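You operate a simulated robot arm through the tools that you are given. There is no shell and no other tool. Be economical: measure what you need, move in short steps, check, and stop when the job is done.

You are at the controls of a simulated two-armed robot. One attempt, no reset.

Task
Change the holder's white label reel for the green one.
Fine: hold the holder to draw the reel off; white reel in the red tray, holder on the wooden shelf.

The check looks at the end state, three seconds after you hand in, the way a careful person would. Anything else that was tipped, shoved, dropped, spilled or broken makes it a failure.

Robot
Two 7-joint arms with two-finger parallel grippers on one trunk, on a base that drives. Base frame: it is fixed to the floor where the robot stands at the start and does not move with it; the origin is under the middle of the robot, x ahead of it, y to its left, z up; the surface under the hand at the start is at about z = 800. Units: mm, degrees, N and s.
The left shoulder is at the start at [70, 177, 1200], the right one opposite. With the tool pointing down near the work surface each hand reaches from about 100 to 720 mm from the robot's upright axis, wherever it stands, measured 20 degrees to its own side. Places, roughly: red tray [500, 800, 700]; wooden shelf over the side table [800, -200, 1200]. Payload 3.43 kg a hand.
The tool frame of a hand sits at the grasp point between the pads (the TCP): z along the fingers, y along the line on which they close. The tips reach 30 mm beyond it. Largest opening 94 mm; finger width 28, thickness 10; the body of the gripper, 50 by 96 mm, starts 55 mm behind the TCP.
Orientation is that of the tool frame in the base frame, as [roll, pitch, yaw] about the fixed x, y, z axes, in that order (R = Rz(yaw) Ry(pitch) Rx(roll)). With the fingers straight down and closing along the base's y, the tool's x points along the base's -x, its y along +y and its z along -z.

Tools
- The arms move only by the tool drive_tool. It takes "left_deltas", "right_deltas" or both (then of equal length, played together; a hand with none holds still); each is a list of rows, each a list of 7 numbers: the shift along the tool's x, y, z in m, then the turn, a rotation vector about the tool's x, y, z in degrees, then the finger opening in m, from 0 to 0.094. In form: [[tx, ty, tz, wx, wy, wz, grip], ...]. A call has 1 to 12 rows; each row is the pose to reach, as a shift and turn from the pose commanded when the call began, along the tool's axes at that moment. A row lasts 0.2 s, in which the tool goes at most 50 mm and 8.6 degrees; a call with a longer step from one row to the next is refused whole, and so is a gripper value outside its range. Where a pose cannot be reached the arm comes as near as it can. A force on the tool above 40 N (or 10 N above the force at the start of the call, whichever is more), or a blocked arm, ends the call early, and 0.2 s more pass. Each finger travels about 153 mm/s and halts on what it meets, pressing with about 40 N; the grip force reading is that of the motor and also rises with nothing between the fingers. The clock runs only during rows and for 0.2 s after the last one: add rows that repeat a pose to give the fingers time. It gives the time, the measured TCP pose, the force on the tool (base axes), the opening and the grip force at its end, in the units of the frame above (readings bear some noise), with the torque about the TCP (base axes, N m) and any sound that the robot's microphone picked up.
- Cameras (640 x 400 px; columns grow to the right, rows downward): "scene" is now at [131.6, 34.2, 1523.4]; the picture's right is [0.36, -0.93, 0.00], its down [-0.50, -0.19, -0.85] and it looks along [0.79, 0.31, -0.53] (base axes); focal length 214 px, centre (320, 200). "left" rides on the left gripper at [76, -14, -102] in its tool frame; the picture's right is [0.18, 0.98, 0.00], its down [-0.75, 0.14, -0.64] and it looks along [-0.63, 0.12, 0.77] (tool axes); focal length 243 px, centre (320, 200). "right" rides on the right gripper at [76, 14, -103] in its tool frame; the picture's right is [-0.18, 0.98, 0.00], its down [-0.75, -0.14, -0.64] and it looks along [-0.63, -0.12, 0.77] (tool axes); focal length 243 px, centre (320, 200). There is no depth. A picture from a camera that has moved, and an enlarged one, comes with that camera's place and axes in the base frame and with its lens.
- get_image(camera): a new picture of that camera. It takes no simulated time.
- raise_lower(by): slides the trunk up (or, below 0, down) by that many mm; the arms and the scene camera ride with it, the base frame stays. It gives what a move gives, with no picture.
- base_move(legs): drives the robot by 1 to 6 legs, each [ahead, turn to the left] in mm and degrees, along the robot's own axes; the way and the turn of a leg run together, so that a leg with both is an arc; at most 1500 mm and 180 degrees a leg. The arms and the cameras ride along, it lands a little off, and it stops where it bumps. It gives what a move gives.
- head_to(pan, tilt): turns the head with the scene camera to pan (to the left, within 86 degrees either way) and tilt (down, from -29 to 69), counted from straight ahead of the robot. It gives what a move gives.
- close_up(camera, box): a new picture of the part [left, top, right, bottom] of that camera's present view, enlarged. It takes no simulated time.
- hand_in(): hands the job in; it is judged then, once.

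Go step by step. Nothing tells you exact positions but the pictures and the camera data: compare them with the known pose of the tool, close in by small moves and look again before you grip or let go. The budget is 120 turns and 100 pictures, counting those below and the enlarged ones. Unless the task says otherwise, let go and move clear before handing in, and close with one line.

The tools are called after "Emit:" by a JSON object that holds its "api" and its "payload". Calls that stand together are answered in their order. drive_tool: Moves the arms, as the interface text tells. Its arguments: {"type":"object","properties":{"left_deltas":{"type":"array"},"right_deltas":{"type":"array"}},"required":[]} The other tools are called the same way: raise_lower (by) slides the trunk up or down; base_move (legs) drives the base; head_to (pan, tilt) turns the head that bears the scene camera; get_image (camera) takes a picture; close_up (camera, box) takes an enlarged picture of a part of a camera's view; hand_in () hands the job in.

At the start:

```text
clock: 0.0
left_tool_pos: [480.1, 337.0, 1443.2]
left_tool_rot: [-179.9, 0.0, 180.0]
left_contact_force: [-0.6, 0.5, 0.5]
left_wrist_torque: [-0.03, 0.03, -0.05]
left_grip_width: 94.1
left_grasp_force: 0.1
right_tool_pos: [423.5, -26.3, 1449.4]
right_tool_rot: [-180.0, 0.1, -179.9]
right_contact_force: [0.5, -0.1, 0.4]
right_wrist_torque: [0.01, 0.01, -0.01]
right_grip_width: 93.8
right_grasp_force: 0.0
trunk travel left (down, up): [-780.0, 60.0]
robot x, y, heading: [0.0, 0.4, 0.1]
head pan, tilt: [21.1, 32.1]
```

scene: 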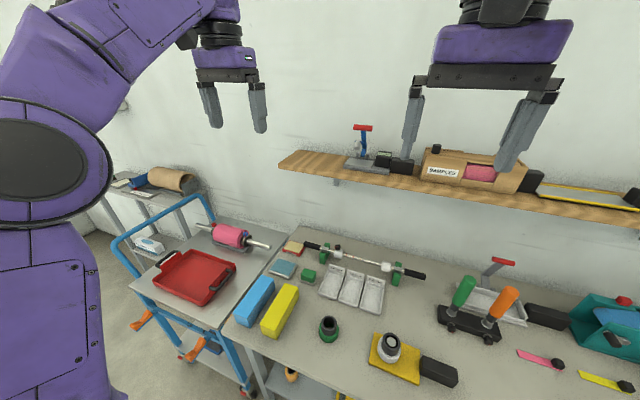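
right: 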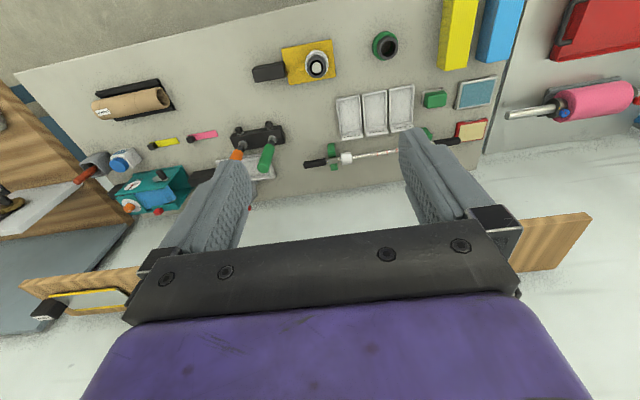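
left: 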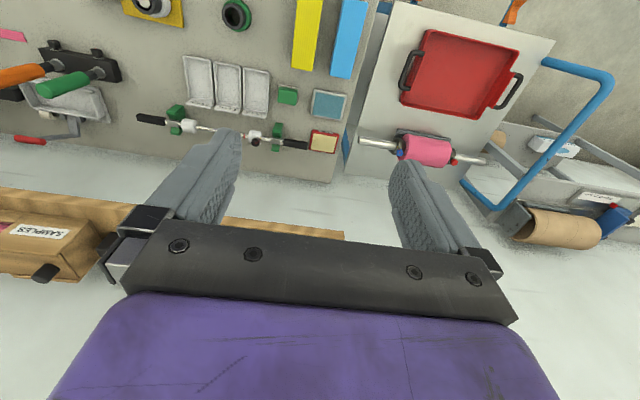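

I see a yellow holder with a black grip carrying a white reel, and a green reel standing nearby on the bench. I'll look closer before moving.

Emit:
{"api": "close_up", "payload": {"camera": "scene", "box": [290, 290, 490, 400]}}

Emit:
{"api": "close_up", "payload": {"camera": "right", "box": [230, 0, 510, 175]}}

Emit:
{"api": "close_up", "payload": {"camera": "scene", "box": [280, 110, 640, 230]}}

Emit:
{"api": "close_up", "payload": {"camera": "scene", "box": [110, 200, 330, 340]}}

```text
3.20 times, centred on (390, 345) of scene
camera zoom: at [131.6, 34.2, 1523.4], right [0.36, -0.93, 0.0], down [-0.5, -0.19, -0.85], along [0.79, 0.31, -0.53], focal length 686 px, centre (96, -264)
```

zoom: 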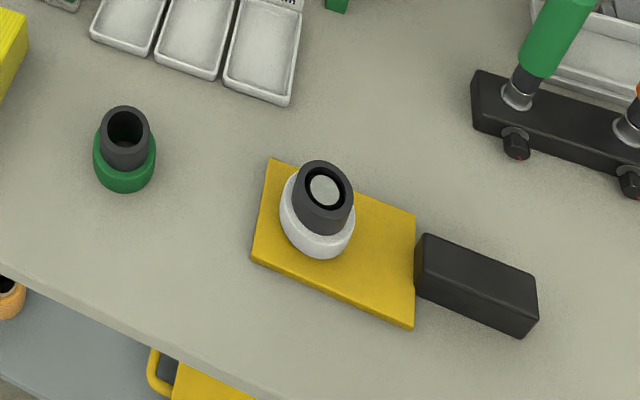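

```text
2.29 times, centred on (370, 88) of right
camera zoom: at [347.3, -12.5, 1551.9], right [0.18, 0.98, 0.0], down [0.75, -0.14, 0.64], along [0.63, -0.12, -0.77], focal length 555 px, centre (206, 457)
```

zoom: 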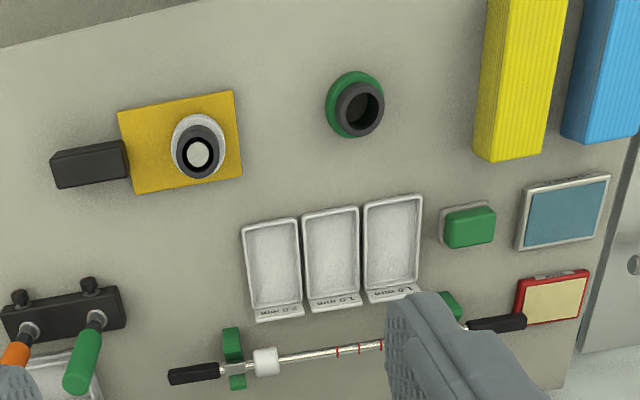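

```text
1.78 times, centred on (460, 170) of scene
camera zoom: at [131.6, 34.2, 1523.4], right [0.36, -0.93, 0.0], down [-0.5, -0.19, -0.85], along [0.79, 0.31, -0.53], focal length 381 px, centre (71, 253)
```

zoom: 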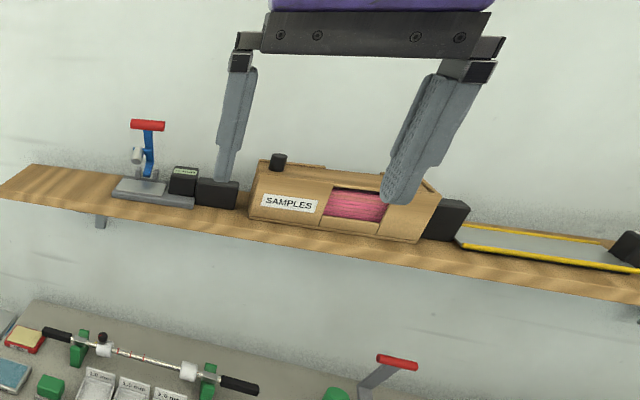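

```text
2.86 times, centred on (220, 270) of scene
camera zoom: at [131.6, 34.2, 1523.4], right [0.36, -0.93, 0.0], down [-0.5, -0.19, -0.85], along [0.79, 0.31, -0.53], focal length 613 px, centre (606, 0)
```

zoom: 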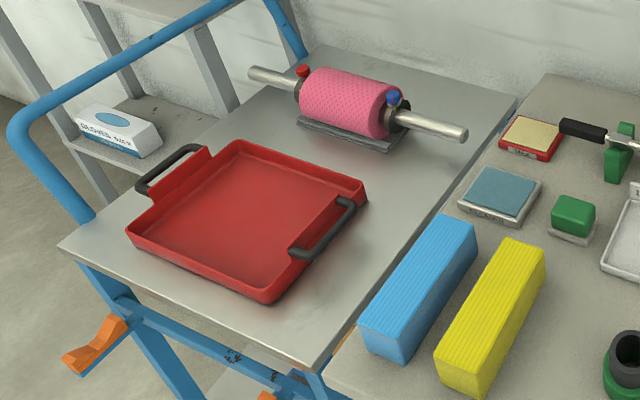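

The reel seems to stand on a spindle on the yellow plate, with its dark core pointing up. I'll look at the shelf for free space.

Emit:
{"api": "head_to", "payload": {"pan": -10, "tilt": 25}}

Emit:
{"api": "get_image", "payload": {"camera": "scene"}}

Emit:
{"api": "head_to", "payload": {"pan": 5, "tilt": 60}}

Emit:
{"api": "get_image", "payload": {"camera": "scene"}}

```text
clock: 1.0
left_tool_pos: [479.8, 338.0, 1444.0]
left_tool_rot: [179.9, 0.0, -180.0]
left_contact_force: [0.3, 0.8, -0.2]
left_wrist_torque: [0.04, 0.0, 0.0]
left_grip_width: 94.1
left_grasp_force: 0.0
right_tool_pos: [423.7, -26.4, 1448.6]
right_tool_rot: [180.0, 0.1, -180.0]
right_contact_force: [-0.3, 0.0, -0.2]
right_wrist_torque: [0.02, 0.03, -0.02]
right_grip_width: 93.7
right_grasp_force: 0.1
trunk travel left (down, up): [-780.0, 60.0]
robot x, y, heading: [0.2, 0.8, 0.1]
head pan, tilt: [-10.0, 25.0]
```

```text
92 pictures are left
camera scene: at [138.8, -13.9, 1534.6], right [-0.17, -0.98, 0.0], down [-0.42, 0.07, -0.91], along [0.89, -0.16, -0.42], focal length 214 px, centre (320, 200)
```

scene: 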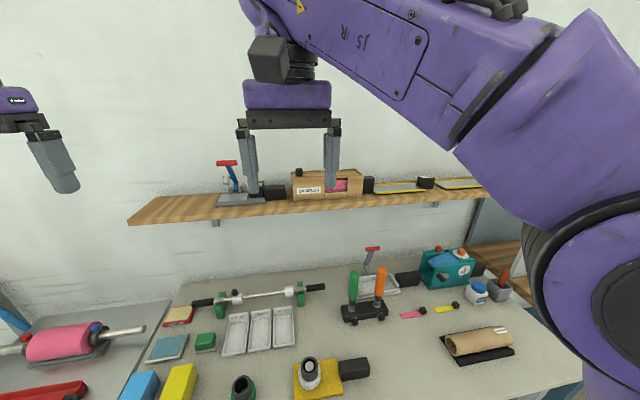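

```text
clock: 2.0
left_tool_pos: [480.5, 337.8, 1444.1]
left_tool_rot: [180.0, 0.0, -180.0]
left_contact_force: [0.2, 0.4, -0.1]
left_wrist_torque: [-0.01, 0.01, -0.03]
left_grip_width: 94.2
left_grasp_force: 0.0
right_tool_pos: [422.6, -27.8, 1449.0]
right_tool_rot: [179.9, 0.1, -180.0]
right_contact_force: [0.1, 0.5, 0.5]
right_wrist_torque: [-0.02, 0.0, -0.03]
right_grip_width: 93.9
right_grasp_force: 0.1
trunk travel left (down, up): [-780.0, 60.0]
robot x, y, heading: [0.7, 1.0, 0.0]
head pan, tilt: [5.0, 60.0]
```

```text
91 pictures are left
camera scene: at [114.5, 7.7, 1484.6], right [0.09, -1.0, 0.0], down [-0.86, -0.08, -0.5], along [0.5, 0.04, -0.87], focal length 214 px, centre (320, 200)
```

scene: 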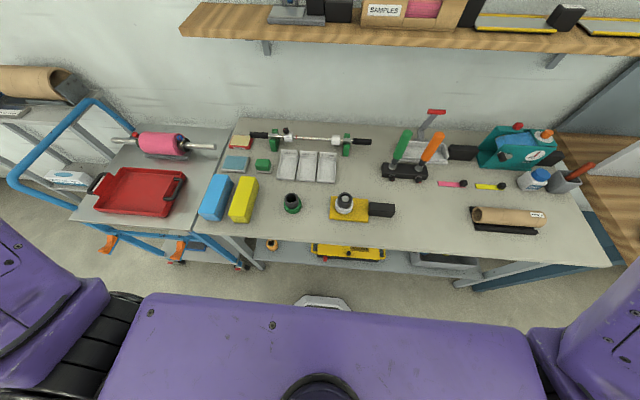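

The bench is about z 800. I put the plate at x 432..520, y -135..0, the handle at about (474, -178), the white reel at (477, -46) and the green reel at (460, 131). The right hand goes over the handle with its fingers closing along x, then I'll look.

Emit:
{"api": "drive_tool", "payload": {"right_deltas": [[-0.005, -0.016, 0.026, 0, 0, -8.2, 0.094], [-0.01, -0.032, 0.052, 0, 0, -16.4, 0.094], [-0.015, -0.048, 0.078, 0, 0, -24.6, 0.094], [-0.02, -0.064, 0.104, 0, 0, -32.8, 0.094], [-0.025, -0.08, 0.13, 0, 0, -41, 0.094], [-0.03, -0.096, 0.156, 0, 0, -49.2, 0.094], [-0.035, -0.112, 0.182, 0, 0, -57.4, 0.094], [-0.04, -0.128, 0.208, 0, 0, -65.6, 0.094], [-0.045, -0.144, 0.234, 0, 0, -73.8, 0.094], [-0.05, -0.16, 0.26, 0, 0, -82, 0.094], [-0.05, -0.175, 0.29, 0, 0, -90, 0.094], [-0.05, -0.175, 0.33, 0, 0, -90, 0.094]]}}

Emit:
{"api": "get_image", "payload": {"camera": "right"}}

Emit:
{"api": "get_image", "payload": {"camera": "scene"}}

```text
clock: 4.6
left_tool_pos: [480.7, 338.1, 1442.5]
left_tool_rot: [180.0, 0.0, -179.9]
left_contact_force: [0.2, 1.3, -0.4]
left_wrist_torque: [0.0, -0.01, -0.02]
left_grip_width: 94.0
left_grasp_force: 0.1
right_tool_pos: [474.5, -201.6, 1119.0]
right_tool_rot: [-179.9, -0.1, -89.9]
right_contact_force: [-0.9, 0.3, 0.4]
right_wrist_torque: [0.0, 0.02, 0.01]
right_grip_width: 94.2
right_grasp_force: 0.0
trunk travel left (down, up): [-780.0, 60.0]
robot x, y, heading: [1.7, -2.6, 0.1]
head pan, tilt: [5.0, 60.0]
```

```text
90 pictures are left
camera right: at [460.8, -278.5, 1222.1], right [-0.98, 0.18, 0.0], down [0.14, 0.75, 0.64], along [0.12, 0.63, -0.77], focal length 243 px, centre (320, 200)
```

right: 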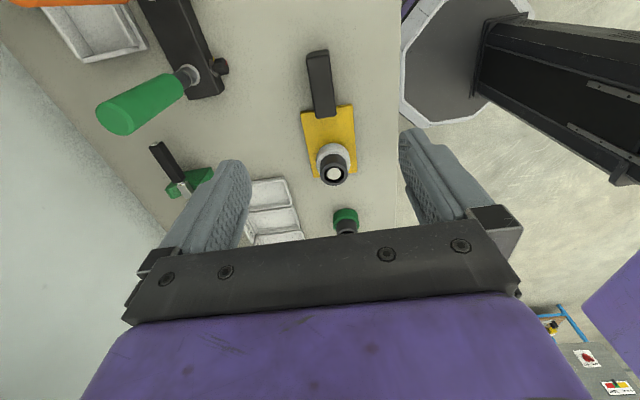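

```text
89 pictures are left
camera scene: at [115.6, 8.2, 1484.5], right [0.09, -1.0, 0.0], down [-0.86, -0.08, -0.5], along [0.5, 0.04, -0.87], focal length 214 px, centre (320, 200)
```

scene: 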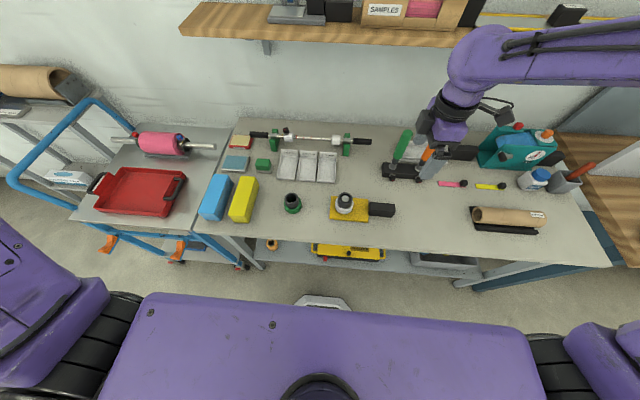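

The holder is visible between the right fingers. I'll enlarge it to measure.

Emit:
{"api": "close_up", "payload": {"camera": "right", "box": [250, 30, 410, 240]}}

```text
1.90 times, centred on (330, 135) of right
camera zoom: at [460.8, -278.5, 1222.1], right [-0.98, 0.18, 0.0], down [0.14, 0.75, 0.64], along [0.12, 0.63, -0.77], focal length 462 px, centre (301, 324)
```

zoom: 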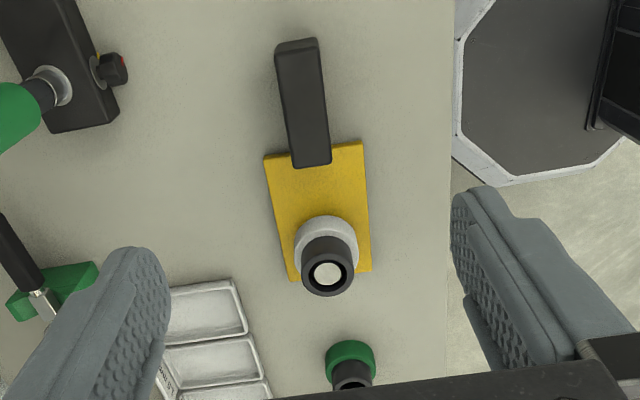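

The handle is about 31 mm wide and 84 long, centred near (478, -177), and the reel top is near z 875. The right hand descends to z 920 with a 20° outward tilt, and the left hand comes over beside it at height.

Emit:
{"api": "drive_tool", "payload": {"right_deltas": [[-0.004, -0.001, 0.04, 0, -5, 0, 0.094], [-0.008, -0.002, 0.08, 0, -10, 0, 0.094], [-0.012, -0.003, 0.12, 0, -15, 0, 0.094], [-0.018, -0.0035, 0.16, 0, -20, 0, 0.094], [-0.021, -0.0035, 0.199, 0, -20, 0, 0.094]]}}

Emit:
{"api": "get_image", "payload": {"camera": "right"}}

Emit:
{"api": "drive_tool", "payload": {"left_deltas": [[0.0, -0.01, 0.025, 0, 0, 8.2, 0.094], [0.0, -0.02, 0.05, 0, 0, 16.4, 0.094], [0, -0.03, 0.075, 0, 0, 24.6, 0.094], [0, -0.045, 0.1, 0, 0, 32.8, 0.094], [0, -0.06, 0.125, 0, 0, 41, 0.094], [0, -0.08, 0.15, 0, 0, 49.2, 0.094], [0, -0.1, 0.175, 0, 0, 57.4, 0.094], [0, -0.12, 0.2, 0, 0, 65.6, 0.094], [0, -0.14, 0.225, 0, 0, 73.8, 0.094], [0, -0.16, 0.25, 0, 0, 82, 0.094], [0, -0.18, 0.275, 0, 0, 90, 0.094], [0, -0.2, 0.3, 0, 0, 90, 0.094]]}}

Emit:
{"api": "get_image", "payload": {"camera": "left"}}

```text
clock: 5.8
left_tool_pos: [481.6, 338.1, 1441.7]
left_tool_rot: [-180.0, 0.0, -180.0]
left_contact_force: [0.5, 0.5, 0.0]
left_wrist_torque: [-0.02, 0.0, -0.03]
left_grip_width: 94.0
left_grasp_force: 0.0
right_tool_pos: [479.4, -182.2, 918.1]
right_tool_rot: [-180.0, 20.1, -90.0]
right_contact_force: [0.1, -0.4, -0.7]
right_wrist_torque: [-0.03, 0.03, 0.03]
right_grip_width: 94.1
right_grasp_force: 0.1
trunk travel left (down, up): [-780.0, 60.0]
robot x, y, heading: [4.7, -2.1, 0.3]
head pan, tilt: [5.0, 60.0]
```

```text
87 pictures are left
camera right: at [464.9, -288.4, 988.8], right [-0.98, 0.17, 0.06], down [0.14, 0.49, 0.86], along [0.12, 0.86, -0.5], focal length 243 px, centre (320, 200)
```

right: 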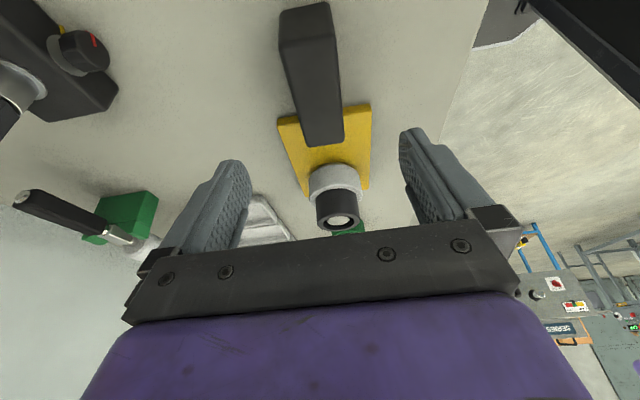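

```text
clock: 8.4
left_tool_pos: [481.2, 137.2, 1143.9]
left_tool_rot: [179.9, 0.0, 89.9]
left_contact_force: [-0.1, -0.9, 0.5]
left_wrist_torque: [0.01, 0.0, -0.01]
left_grip_width: 94.3
left_grasp_force: 0.1
right_tool_pos: [478.7, -182.4, 919.4]
right_tool_rot: [-179.9, 20.1, -90.0]
right_contact_force: [0.8, 0.0, -0.1]
right_wrist_torque: [-0.02, 0.05, 0.02]
right_grip_width: 93.9
right_grasp_force: 0.0
trunk travel left (down, up): [-780.0, 60.0]
robot x, y, heading: [-1.9, -1.6, -0.0]
head pan, tilt: [5.0, 60.0]
```

```text
86 pictures are left
camera left: at [465.8, 212.6, 1247.5], right [0.98, 0.18, 0.0], down [0.14, -0.75, 0.64], along [0.12, -0.63, -0.77], focal length 243 px, centre (320, 200)
```

left: 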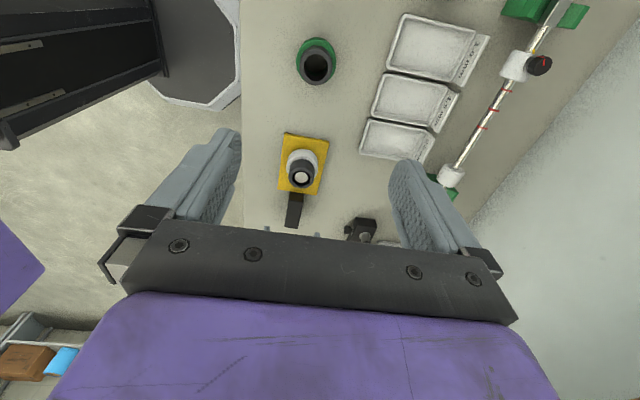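

The handle top is at about z 847, its bottom near 805, centred at x≈478. I'll lower the right hand onto it to TCP z 840, still open.

Emit:
{"api": "drive_tool", "payload": {"right_deltas": [[0.009, 0, 0.025, 0, 0, 0, 0.094], [0.017, 0.0005, 0.05, 0, 0, 0, 0.094], [0.025, 0.0005, 0.074, 0, 0, 0, 0.094]]}}

Emit:
{"api": "get_image", "payload": {"camera": "right"}}

Emit:
{"api": "close_up", "payload": {"camera": "left", "box": [240, 20, 400, 240]}}

```text
clock: 9.2
left_tool_pos: [480.6, 136.6, 1144.1]
left_tool_rot: [-179.9, 0.0, 90.0]
left_contact_force: [-0.7, 0.5, -0.6]
left_wrist_torque: [-0.04, -0.01, 0.01]
left_grip_width: 93.7
left_grasp_force: 0.0
right_tool_pos: [478.3, -180.2, 840.7]
right_tool_rot: [-179.9, 20.1, -89.8]
right_contact_force: [-0.7, 0.5, 0.3]
right_wrist_torque: [0.01, 0.0, 0.02]
right_grip_width: 94.1
right_grasp_force: 0.0
trunk travel left (down, up): [-780.0, 60.0]
robot x, y, heading: [-4.1, 1.1, 0.2]
head pan, tilt: [5.0, 60.0]
```

```text
85 pictures are left
camera right: at [463.0, -285.4, 911.7], right [-0.98, 0.17, 0.06], down [0.14, 0.49, 0.86], along [0.12, 0.86, -0.5], focal length 243 px, centre (320, 200)
```

right: 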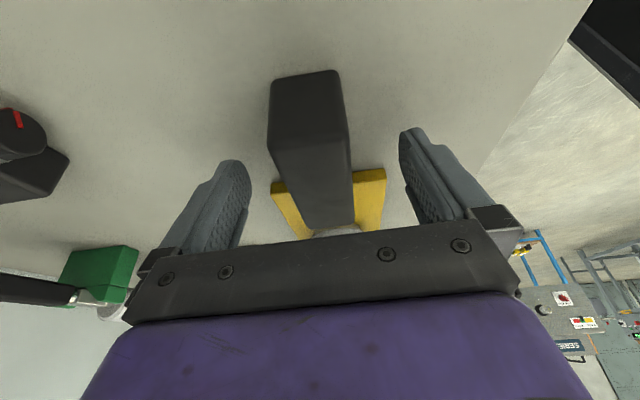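

```text
1.82 times, centred on (320, 130) of left
camera zoom: at [465.3, 213.7, 1247.7], right [0.98, 0.18, 0.0], down [0.14, -0.75, 0.64], along [0.12, -0.63, -0.77], focal length 441 px, centre (320, 327)
```

zoom: 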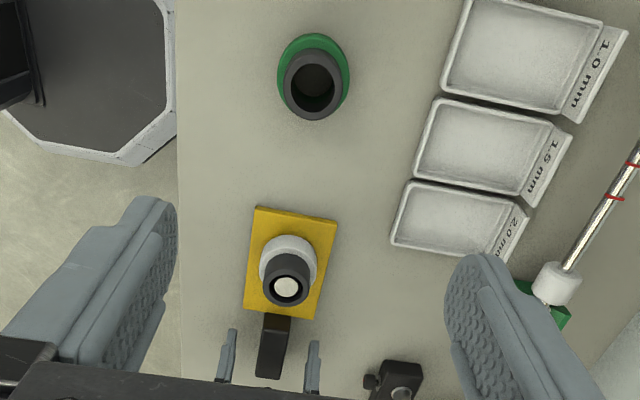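

The handle sits nicely between the right fingers; closing on it.

Emit:
{"api": "drive_tool", "payload": {"right_deltas": [[0, 0, 0, 0, 0, 0, 0.0], [0, 0, 0, 0, 0, 0, 0.0], [0, 0, 0, 0, 0, 0, 0.0]]}}

Emit:
{"api": "drive_tool", "payload": {"left_deltas": [[-0.045, 0, 0.02, 0, 0, 0, 0.094], [-0.09, 0, 0.04, 0, 0, 0, 0.094], [-0.135, 0, 0.06, 0, 0, 0, 0.094], [-0.183, 0, 0.08, 0, 0, 0, 0.094], [-0.183, 0, 0.12, 0, 0, 0, 0.094]]}}

Emit:
{"api": "get_image", "payload": {"camera": "left"}}

Emit:
{"api": "get_image", "payload": {"camera": "scene"}}

```text
clock: 10.0
left_tool_pos: [480.3, 137.2, 1142.8]
left_tool_rot: [179.9, 0.1, 90.0]
left_contact_force: [-0.6, -0.3, 0.6]
left_wrist_torque: [-0.03, -0.02, 0.02]
left_grip_width: 93.9
left_grasp_force: 0.0
right_tool_pos: [477.5, -179.2, 841.1]
right_tool_rot: [-179.8, 20.1, -90.0]
right_contact_force: [0.7, 0.3, -0.1]
right_wrist_torque: [0.16, 0.01, -0.17]
right_grip_width: 38.1
right_grasp_force: 40.4
trunk travel left (down, up): [-780.0, 60.0]
robot x, y, heading: [-0.5, 0.5, 0.0]
head pan, tilt: [5.0, 60.0]
```

```text
refused: row 4 steps farther than a row can; nothing moved
```

```text
83 pictures are left
camera left: at [465.2, 213.6, 1247.7], right [0.98, 0.18, 0.0], down [0.14, -0.75, 0.64], along [0.12, -0.63, -0.77], focal length 243 px, centre (320, 200)
```

left: 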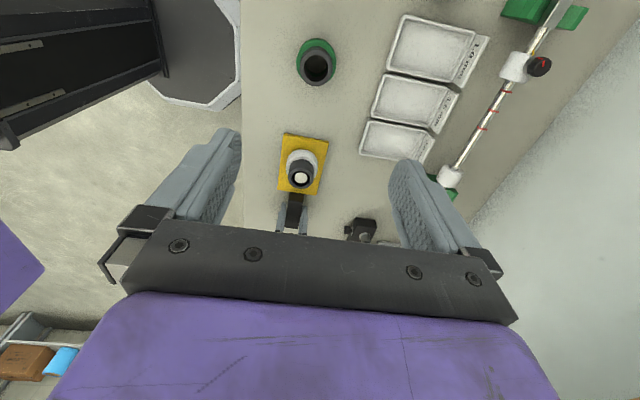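

```text
82 pictures are left
camera scene: at [114.7, 7.5, 1484.5], right [0.09, -1.0, 0.0], down [-0.86, -0.08, -0.5], along [0.5, 0.04, -0.87], focal length 214 px, centre (320, 200)
```

scene: 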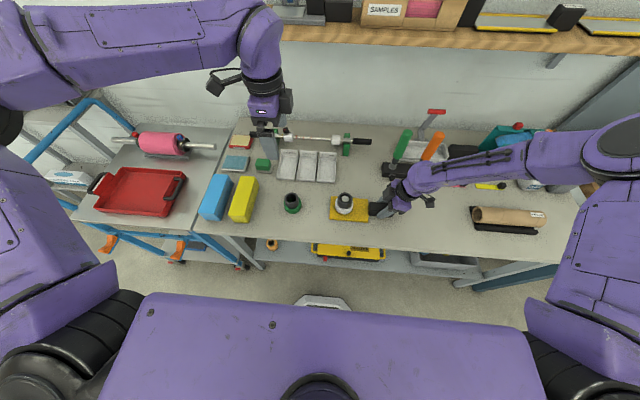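

The right hand holds the handle (38 mm). The left hand now goes over the white reel at z ~960.

Emit:
{"api": "drive_tool", "payload": {"left_deltas": [[-0.04, 0, 0.02, 0, 0, 0, 0.094], [-0.08, 0, 0.04, 0, 0, 0, 0.094], [-0.12, 0, 0.06, 0, 0, 0, 0.094], [-0.16, 0, 0.08, 0, 0, 0, 0.094], [-0.183, 0, 0.12, 0, 0, 0, 0.094], [-0.183, 0, 0.15, 0, 0, 0, 0.094], [-0.183, 0, 0.18, 0, 0, 0, 0.094]]}}

Emit:
{"api": "get_image", "payload": {"camera": "left"}}

Emit:
{"api": "close_up", "payload": {"camera": "scene", "box": [270, 120, 450, 240]}}

```text
clock: 11.6
left_tool_pos: [481.0, -46.9, 962.9]
left_tool_rot: [-180.0, 0.1, 90.0]
left_contact_force: [0.2, -0.4, -0.6]
left_wrist_torque: [0.0, -0.02, -0.02]
left_grip_width: 94.2
left_grasp_force: 0.0
right_tool_pos: [477.8, -178.6, 842.1]
right_tool_rot: [-179.9, 20.1, -90.0]
right_contact_force: [0.6, 0.6, 0.7]
right_wrist_torque: [0.07, 0.01, -0.06]
right_grip_width: 37.8
right_grasp_force: 39.8
trunk travel left (down, up): [-780.0, 60.0]
robot x, y, heading: [-1.9, 1.8, -0.0]
head pan, tilt: [5.0, 60.0]
```

```text
81 pictures are left
camera left: at [465.2, 29.3, 1067.5], right [0.98, 0.18, 0.0], down [0.14, -0.75, 0.64], along [0.12, -0.63, -0.77], focal length 243 px, centre (320, 200)
```

left: 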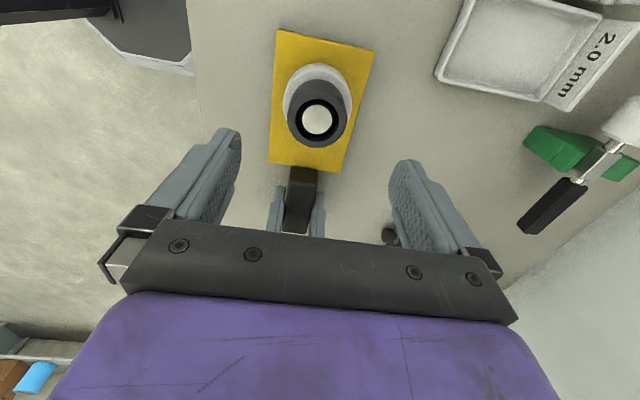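

```text
3.33 times, centred on (360, 180) of scene
camera zoom: at [114.9, 7.4, 1484.6], right [0.09, -1.0, 0.0], down [-0.86, -0.08, -0.5], along [0.5, 0.04, -0.87], focal length 715 px, centre (187, 267)
```

zoom: 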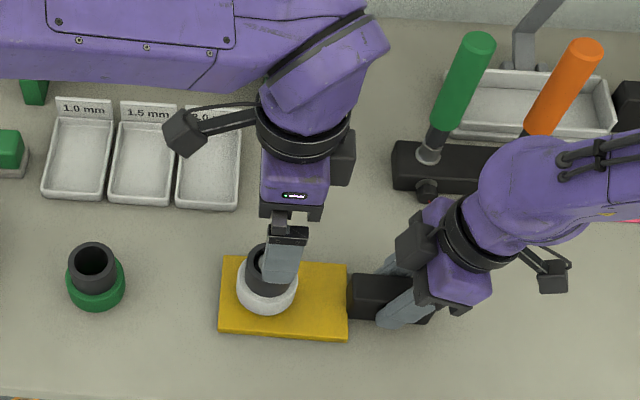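

The reel's core (≈48 mm wide) spans z ≈850–880 above the white roll. I'll lower the left hand to TCP z 886 around it and check.

Emit:
{"api": "drive_tool", "payload": {"left_deltas": [[0.002, -0.002, 0.03, 0, 0, 0, 0.094], [0.003, -0.004, 0.055, 0, 0, 0, 0.094], [0.003, -0.004, 0.077, 0, 0, 0, 0.094]]}}

Emit:
{"api": "get_image", "payload": {"camera": "left"}}

Emit:
{"api": "get_image", "payload": {"camera": "right"}}

```text
clock: 12.4
left_tool_pos: [477.1, -42.3, 886.0]
left_tool_rot: [180.0, 0.0, 90.1]
left_contact_force: [0.7, -1.0, 0.0]
left_wrist_torque: [0.02, -0.02, 0.02]
left_grip_width: 94.1
left_grasp_force: 0.0
right_tool_pos: [477.2, -179.6, 841.0]
right_tool_rot: [-179.9, 20.1, -90.0]
right_contact_force: [-0.4, 0.2, 0.7]
right_wrist_torque: [-0.03, 0.01, 0.0]
right_grip_width: 37.9
right_grasp_force: 40.2
trunk travel left (down, up): [-780.0, 60.0]
robot x, y, heading: [-1.3, 0.3, -0.1]
head pan, tilt: [5.0, 60.0]
```

```text
79 pictures are left
camera left: at [462.0, 33.4, 990.5], right [0.98, 0.18, 0.0], down [0.14, -0.75, 0.64], along [0.12, -0.63, -0.77], focal length 243 px, centre (320, 200)
```

left: 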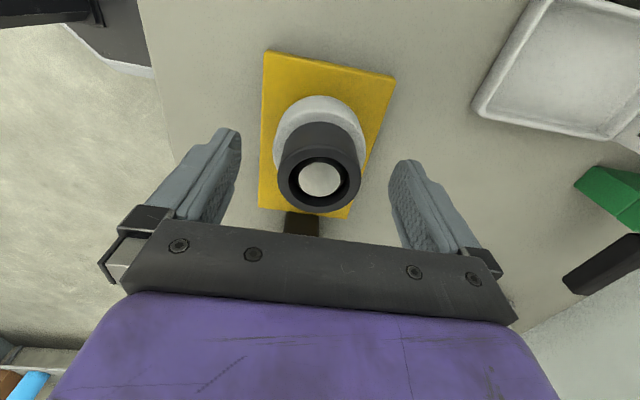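

```text
78 pictures are left
camera right: at [462.8, -285.6, 911.8], right [-0.98, 0.17, 0.06], down [0.14, 0.49, 0.86], along [0.12, 0.86, -0.5], focal length 243 px, centre (320, 200)
```

right: 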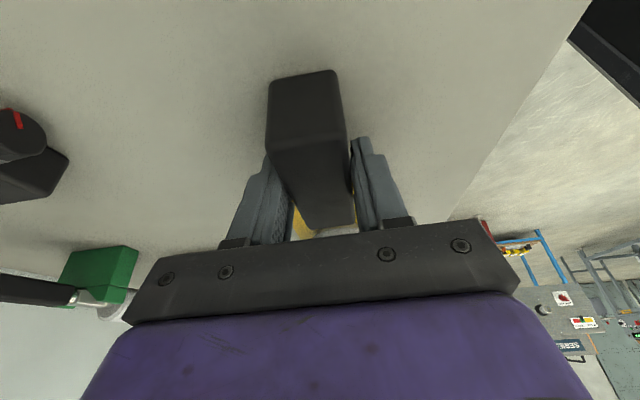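

The core is centred between the left fingers. Closing on it.

Emit:
{"api": "drive_tool", "payload": {"left_deltas": [[-0.001, 0, 0, 0, 0, 0, 0.0], [-0.001, 0, 0, 0, 0, 0, 0.0], [-0.001, 0, 0, 0, 0, 0, 0.0]]}}

Emit:
{"api": "get_image", "payload": {"camera": "left"}}

```text
clock: 13.2
left_tool_pos: [476.8, -42.8, 886.8]
left_tool_rot: [-180.0, 0.0, 90.1]
left_contact_force: [2.2, 3.8, -1.1]
left_wrist_torque: [0.15, -0.02, 0.15]
left_grip_width: 46.9
left_grasp_force: 39.9
right_tool_pos: [476.6, -179.0, 841.6]
right_tool_rot: [-179.9, 20.1, -90.0]
right_contact_force: [-1.3, -3.3, 2.5]
right_wrist_torque: [0.13, 0.0, 0.09]
right_grip_width: 37.6
right_grasp_force: 40.6
trunk travel left (down, up): [-780.0, 60.0]
robot x, y, heading: [2.4, -1.6, 0.0]
head pan, tilt: [5.0, 60.0]
```

```text
77 pictures are left
camera left: at [461.7, 32.8, 990.6], right [0.98, 0.18, 0.0], down [0.14, -0.75, 0.64], along [0.12, -0.63, -0.77], focal length 243 px, centre (320, 200)
```

left: 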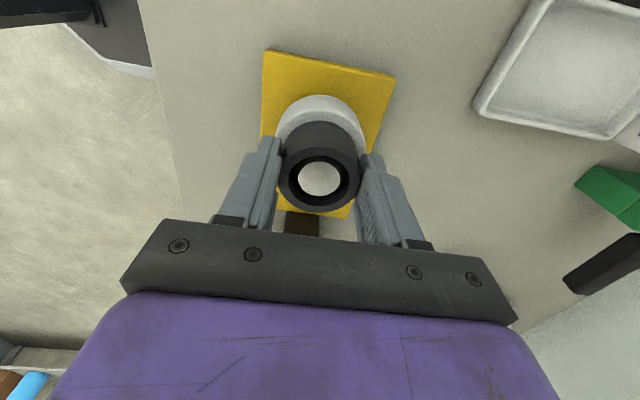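

The core is gripped at 47 mm. Pulling straight up slowly.

Emit:
{"api": "drive_tool", "payload": {"left_deltas": [[0, 0, -0.003, 0, 0, 0, 0.0], [0, 0, -0.006, 0, 0, 0, 0.0], [0, 0, -0.01, 0, 0, 0, 0.0], [0, 0, -0.015, 0, 0, 0, 0.0], [0, 0, -0.02, 0, 0, 0, 0.0]]}}

Emit:
{"api": "get_image", "payload": {"camera": "left"}}

Emit:
{"api": "close_up", "payload": {"camera": "scene", "box": [270, 120, 450, 240]}}

```text
clock: 14.4
left_tool_pos: [475.7, -44.1, 906.9]
left_tool_rot: [-180.0, 0.1, 89.9]
left_contact_force: [0.3, 0.4, -0.1]
left_wrist_torque: [0.01, 0.01, 0.0]
left_grip_width: 46.8
left_grasp_force: 40.2
right_tool_pos: [476.1, -178.6, 840.8]
right_tool_rot: [-179.9, 20.1, -89.9]
right_contact_force: [0.0, 0.3, -0.1]
right_wrist_torque: [-0.14, 0.0, 0.03]
right_grip_width: 38.2
right_grasp_force: 40.1
trunk travel left (down, up): [-780.0, 60.0]
robot x, y, heading: [0.1, -4.7, -0.1]
head pan, tilt: [5.0, 60.0]
```

```text
76 pictures are left
camera left: at [461.2, 32.7, 1010.7], right [0.98, 0.18, 0.0], down [0.14, -0.75, 0.64], along [0.12, -0.63, -0.77], focal length 243 px, centre (320, 200)
```

left: 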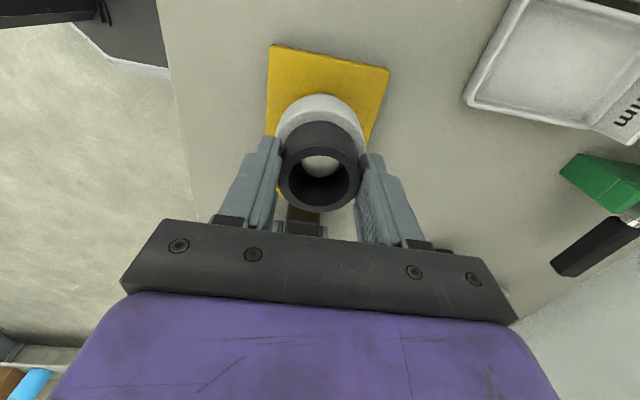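

```text
3.33 times, centred on (360, 180) of scene
camera zoom: at [114.8, 7.5, 1484.5], right [0.09, -1.0, 0.0], down [-0.86, -0.08, -0.5], along [0.5, 0.04, -0.87], focal length 715 px, centre (187, 267)
```

zoom: 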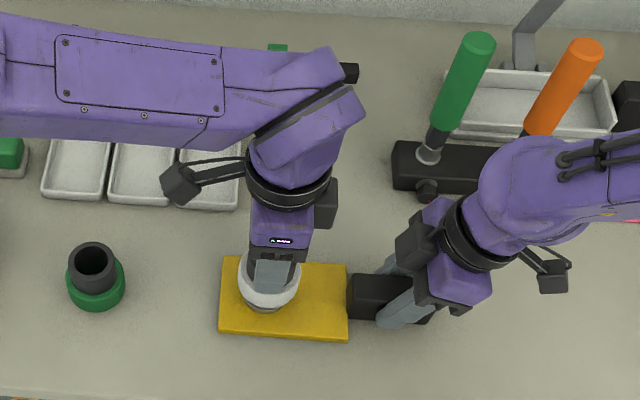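

The reel slides up the spindle without trouble. I'll draw it on up until clear.

Emit:
{"api": "drive_tool", "payload": {"left_deltas": [[0, 0, -0.01, 0, 0, 0, 0.0], [0, 0, -0.02, 0, 0, 0, 0.0], [0, 0, -0.03, 0, 0, 0, 0.0], [0, 0, -0.045, 0, 0, 0, 0.0], [0, 0, -0.06, 0, 0, 0, 0.0], [0, 0, -0.08, 0, 0, 0, 0.0], [0, 0, -0.11, 0, 0, 0, 0.0], [0, 0, -0.15, 0, 0, 0, 0.0], [0, 0, -0.19, 0, 0, 0, 0.0]]}}

Emit:
{"api": "get_image", "payload": {"camera": "left"}}

Emit:
{"api": "get_image", "payload": {"camera": "scene"}}

```text
clock: 16.4
left_tool_pos: [475.7, -43.0, 1097.2]
left_tool_rot: [-180.0, 0.0, 90.0]
left_contact_force: [-0.9, -0.6, -0.5]
left_wrist_torque: [0.01, 0.0, 0.01]
left_grip_width: 47.1
left_grasp_force: 39.9
right_tool_pos: [477.1, -178.3, 841.6]
right_tool_rot: [-179.9, 20.1, -90.0]
right_contact_force: [0.4, -0.5, -0.7]
right_wrist_torque: [-0.17, 0.02, -0.01]
right_grip_width: 37.9
right_grasp_force: 39.7
trunk travel left (down, up): [-780.0, 60.0]
robot x, y, heading: [-3.3, 1.7, 0.1]
head pan, tilt: [5.0, 60.0]
```

```text
74 pictures are left
camera left: at [461.0, 33.1, 1202.4], right [0.98, 0.18, 0.0], down [0.14, -0.75, 0.64], along [0.12, -0.63, -0.77], focal length 243 px, centre (320, 200)
```

left: 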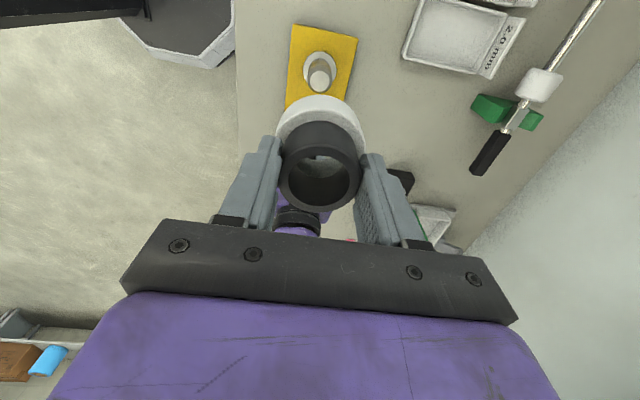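

```text
73 pictures are left
camera scene: at [114.0, 7.2, 1484.5], right [0.09, -1.0, 0.0], down [-0.86, -0.08, -0.5], along [0.5, 0.04, -0.87], focal length 214 px, centre (320, 200)
```

scene: 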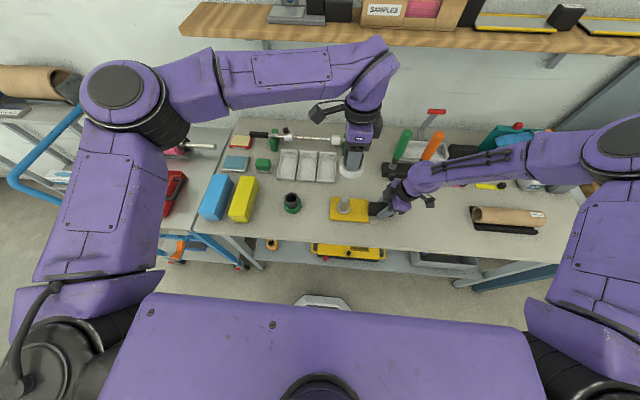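

White reel is off. I'll park it standing on free bench at about (405, 70), so I can fit the green reel while the right hand still holds the holder.

Emit:
{"api": "drive_tool", "payload": {"left_deltas": [[0.03, -0.02, 0.0, 0, 0, 0, 0.0], [0.06, -0.04, 0.02, 0, 0, 0, 0.0], [0.09, -0.06, 0.05, 0, 0, 0, 0.0], [0.113, -0.07, 0.08, 0, 0, 0, 0.0], [0.113, -0.07, 0.12, 0, 0, 0, 0.0], [0.113, -0.07, 0.16, 0, 0, 0, 0.0], [0.113, -0.07, 0.2, 0, 0, 0, 0.0], [0.113, -0.07, 0.217, 0, 0, 0, 0.0]]}}

Emit:
{"api": "close_up", "payload": {"camera": "scene", "box": [240, 150, 420, 270]}}

Emit:
{"api": "close_up", "payload": {"camera": "right", "box": [180, 100, 480, 300]}}

```text
clock: 18.2
left_tool_pos: [406.5, 69.1, 879.2]
left_tool_rot: [179.9, -0.1, 90.0]
left_contact_force: [0.3, 0.0, -1.3]
left_wrist_torque: [-0.01, -0.02, 0.01]
left_grip_width: 46.8
left_grasp_force: 40.5
right_tool_pos: [476.3, -179.2, 839.5]
right_tool_rot: [-179.9, 20.0, -90.0]
right_contact_force: [0.4, -0.4, 0.4]
right_wrist_torque: [0.08, -0.01, -0.04]
right_grip_width: 38.0
right_grasp_force: 40.4
trunk travel left (down, up): [-780.0, 60.0]
robot x, y, heading: [1.4, 3.1, -0.1]
head pan, tilt: [5.0, 60.0]
```

```text
3.33 times, centred on (330, 210) of scene
camera zoom: at [114.8, 7.6, 1484.6], right [0.09, -1.0, 0.0], down [-0.86, -0.08, -0.5], along [0.5, 0.04, -0.87], focal length 715 px, centre (287, 167)
```

zoom: 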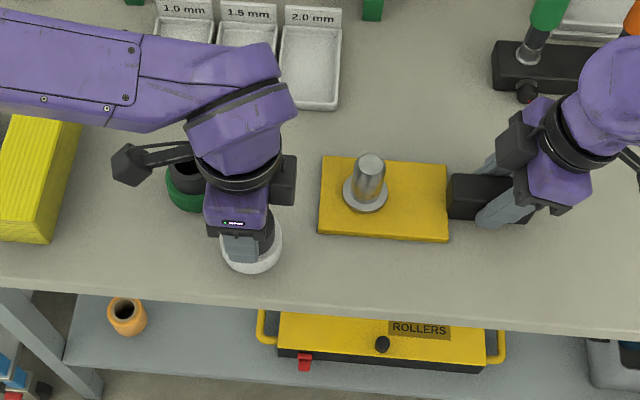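

```text
2.00 times, centred on (330, 200) of right
camera zoom: at [462.8, -285.5, 911.8], right [-0.98, 0.17, 0.06], down [0.14, 0.49, 0.86], along [0.12, 0.86, -0.5], focal length 485 px, centre (300, 200)
```

zoom: 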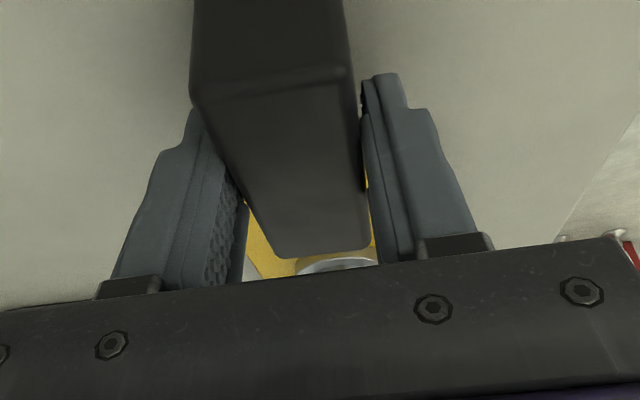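

The steel spindle with its flange is bare, and the white reel hovers just over the bench. Lowering gently to touch.

Emit:
{"api": "drive_tool", "payload": {"left_deltas": [[0, 0, 0.003, 0, 0, 0, 0.0], [0, 0, 0.006, 0, 0, 0, 0.0], [0, 0, 0.009, 0, 0, 0, 0.0], [0, 0, 0.011, 0, 0, 0, 0.0]]}}

Emit:
{"api": "close_up", "payload": {"camera": "right", "box": [260, 0, 480, 240]}}

```text
clock: 19.2
left_tool_pos: [407.5, 69.7, 868.3]
left_tool_rot: [180.0, 0.0, 89.9]
left_contact_force: [-0.1, 0.8, -0.7]
left_wrist_torque: [0.02, 0.0, 0.0]
left_grip_width: 46.9
left_grasp_force: 40.2
right_tool_pos: [476.8, -179.6, 841.5]
right_tool_rot: [-179.9, 20.0, -90.0]
right_contact_force: [1.0, -0.5, -0.4]
right_wrist_torque: [0.07, -0.01, -0.05]
right_grip_width: 37.9
right_grasp_force: 40.2
trunk travel left (down, up): [-780.0, 60.0]
robot x, y, heading: [-4.0, -1.2, 0.0]
head pan, tilt: [5.0, 60.0]
```

```text
1.67 times, centred on (370, 120) of right
camera zoom: at [462.8, -285.5, 911.8], right [-0.98, 0.17, 0.06], down [0.14, 0.49, 0.86], along [0.12, 0.86, -0.5], focal length 404 px, centre (237, 333)
```

zoom: 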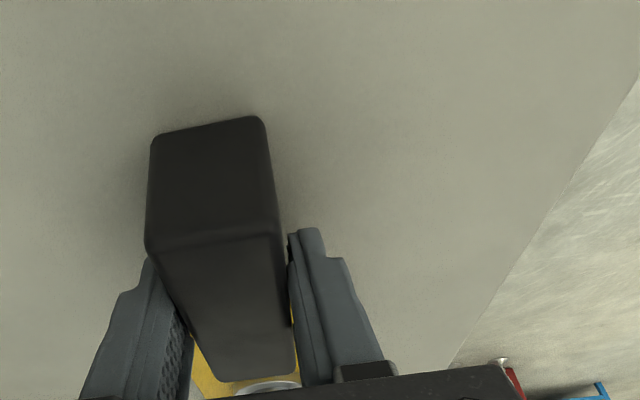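

No contact yet; continuing down a few millimetres.

Emit:
{"api": "drive_tool", "payload": {"left_deltas": [[0, 0, 0.0015, 0, 0, 0, 0.0], [0, 0, 0.003, 0, 0, 0, 0.0], [0, 0, 0.0045, 0, 0, 0, 0.0]]}}

Emit:
{"api": "drive_tool", "payload": {"left_deltas": [[0, 0, 0.001, 0, 0, 0, 0.0], [0, 0, 0.002, 0, 0, 0, 0.0], [0, 0, 0.003, 0, 0, 0, 0.0]]}}

```text
clock: 20.0
left_tool_pos: [406.3, 68.4, 867.1]
left_tool_rot: [179.7, 0.1, 90.0]
left_contact_force: [0.8, 4.2, 20.9]
left_wrist_torque: [0.36, 0.47, -0.15]
left_grip_width: 47.0
left_grasp_force: 39.6
right_tool_pos: [475.6, -178.5, 841.9]
right_tool_rot: [-179.7, 20.0, -89.9]
right_contact_force: [0.0, -0.5, 0.5]
right_wrist_torque: [-0.15, 0.0, 0.04]
right_grip_width: 38.0
right_grasp_force: 39.8
trunk travel left (down, up): [-780.0, 60.0]
robot x, y, heading: [-0.1, 0.0, 0.0]
head pan, tilt: [5.0, 60.0]
```

```text
clock: 20.8
left_tool_pos: [406.0, 69.1, 863.5]
left_tool_rot: [179.7, 0.1, 89.9]
left_contact_force: [7.8, 3.3, 37.3]
left_wrist_torque: [-0.18, 0.25, 0.02]
left_grip_width: 47.1
left_grasp_force: 39.6
right_tool_pos: [474.8, -179.8, 842.0]
right_tool_rot: [-179.8, 20.1, -89.9]
right_contact_force: [-1.1, 0.6, 0.5]
right_wrist_torque: [-0.15, 0.02, -0.01]
right_grip_width: 37.9
right_grasp_force: 40.2
trunk travel left (down, up): [-780.0, 60.0]
robot x, y, heading: [0.9, -0.8, 0.2]
head pan, tilt: [5.0, 60.0]
```

Contact at TCP z≈866, so the reel stands on the bench. I'll ease off, open, and rise clear.

Emit:
{"api": "drive_tool", "payload": {"left_deltas": [[0, 0, -0.004, 0, 0, 0, 0.0], [0, 0, -0.004, 0, 0, 0, 0.03], [0, 0, -0.004, 0, 0, 0, 0.06], [0, 0, -0.004, 0, 0, 0, 0.094], [0, 0, -0.004, 0, 0, 0, 0.094], [0, 0, -0.02, 0, 0, 0, 0.094], [0, 0, -0.05, 0, 0, 0, 0.094], [0, 0, -0.09, 0, 0, 0, 0.094], [0, 0, -0.13, 0, 0, 0, 0.094]]}}

Emit:
{"api": "get_image", "payload": {"camera": "left"}}

Emit:
{"api": "close_up", "payload": {"camera": "scene", "box": [240, 150, 420, 270]}}

```text
clock: 22.8
left_tool_pos: [406.7, 69.6, 992.0]
left_tool_rot: [180.0, 0.0, 90.0]
left_contact_force: [-0.1, 0.4, 0.2]
left_wrist_torque: [0.0, 0.01, 0.0]
left_grip_width: 93.8
left_grasp_force: 0.1
right_tool_pos: [475.2, -179.8, 840.8]
right_tool_rot: [-179.8, 20.1, -90.0]
right_contact_force: [0.5, -0.6, -0.7]
right_wrist_torque: [0.08, 0.11, 0.07]
right_grip_width: 37.9
right_grasp_force: 40.0
trunk travel left (down, up): [-780.0, 60.0]
robot x, y, heading: [-3.5, 1.1, -0.1]
head pan, tilt: [5.0, 60.0]
```

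```text
69 pictures are left
camera left: at [391.1, 146.1, 1096.3], right [0.98, 0.18, 0.0], down [0.14, -0.75, 0.64], along [0.12, -0.63, -0.77], focal length 243 px, centre (320, 200)
```

left: 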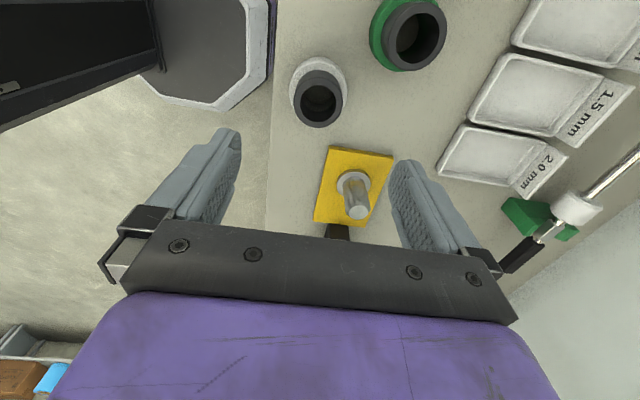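

```text
3.33 times, centred on (330, 210) of scene
camera zoom: at [114.1, 7.2, 1484.5], right [0.09, -1.0, 0.0], down [-0.86, -0.08, -0.5], along [0.5, 0.04, -0.87], focal length 715 px, centre (287, 167)
```

zoom: 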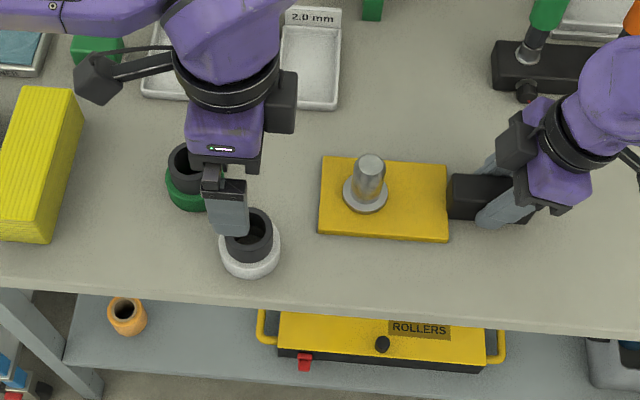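

White reel stands. The green reel's core is at about (473, 136), top z ≈857. Moving the left hand above it.

Emit:
{"api": "drive_tool", "payload": {"left_deltas": [[0.022, 0.022, 0.0, 0, 0, 0, 0.094], [0.044, 0.044, 0.01, 0, 0, 0, 0.094], [0.066, 0.066, 0.03, 0, 0, 0, 0.094], [0.066, 0.066, 0.05, 0, 0, 0, 0.094]]}}

Emit:
{"api": "get_image", "payload": {"camera": "left"}}

```text
clock: 23.8
left_tool_pos: [473.1, 136.0, 941.3]
left_tool_rot: [179.8, 0.1, 90.0]
left_contact_force: [-0.1, 0.1, 0.8]
left_wrist_torque: [0.02, -0.02, 0.0]
left_grip_width: 94.1
left_grasp_force: 0.1
right_tool_pos: [476.1, -179.1, 840.4]
right_tool_rot: [-179.9, 20.1, -90.0]
right_contact_force: [-0.5, 0.0, 0.3]
right_wrist_torque: [-0.17, -0.04, -0.03]
right_grip_width: 37.7
right_grasp_force: 39.4
trunk travel left (down, up): [-780.0, 60.0]
robot x, y, heading: [-0.1, -0.7, 0.1]
head pan, tilt: [5.0, 60.0]
```

```text
67 pictures are left
camera left: at [458.1, 212.3, 1045.3], right [0.98, 0.18, 0.0], down [0.14, -0.75, 0.64], along [0.12, -0.63, -0.77], focal length 243 px, centre (320, 200)
```

left: 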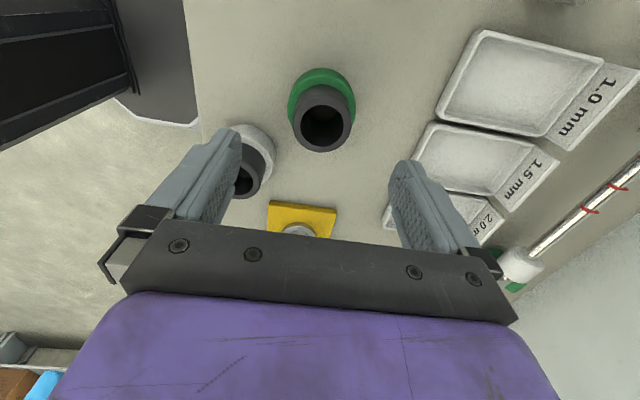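

Green core is centred at about (474, 137). Lowering to TCP z 867 and gripping.

Emit:
{"api": "drive_tool", "payload": {"left_deltas": [[0.001, 0.001, 0.03, 0, 0, 0, 0.094], [0.0015, 0.001, 0.055, 0, 0, 0, 0.094], [0.0015, 0.001, 0.073, 0, 0, 0, 0.094]]}}

Emit:
{"api": "get_image", "payload": {"camera": "left"}}

```text
clock: 24.6
left_tool_pos: [473.0, 137.0, 867.7]
left_tool_rot: [-180.0, -0.1, 89.9]
left_contact_force: [-0.6, -0.4, 0.7]
left_wrist_torque: [0.03, 0.03, -0.02]
left_grip_width: 94.2
left_grasp_force: 0.0
right_tool_pos: [476.5, -178.6, 841.7]
right_tool_rot: [-179.8, 20.2, -89.9]
right_contact_force: [-0.2, 0.8, -0.3]
right_wrist_torque: [0.01, 0.01, -0.03]
right_grip_width: 38.1
right_grasp_force: 39.9
trunk travel left (down, up): [-780.0, 60.0]
robot x, y, heading: [1.7, 2.3, 0.1]
head pan, tilt: [5.0, 60.0]
```

```text
66 pictures are left
camera left: at [457.9, 213.0, 972.0], right [0.98, 0.18, 0.0], down [0.14, -0.75, 0.64], along [0.12, -0.63, -0.77], focal length 243 px, centre (320, 200)
```

left: 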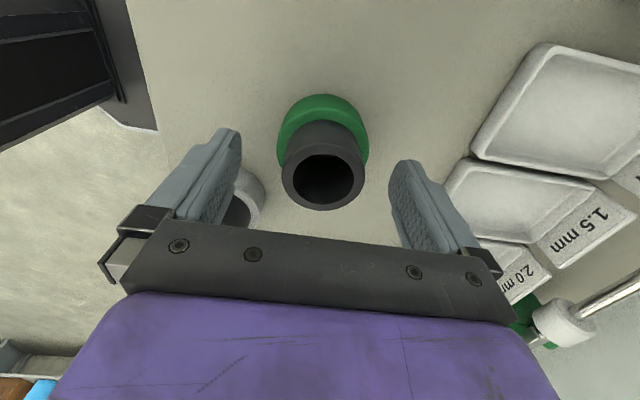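

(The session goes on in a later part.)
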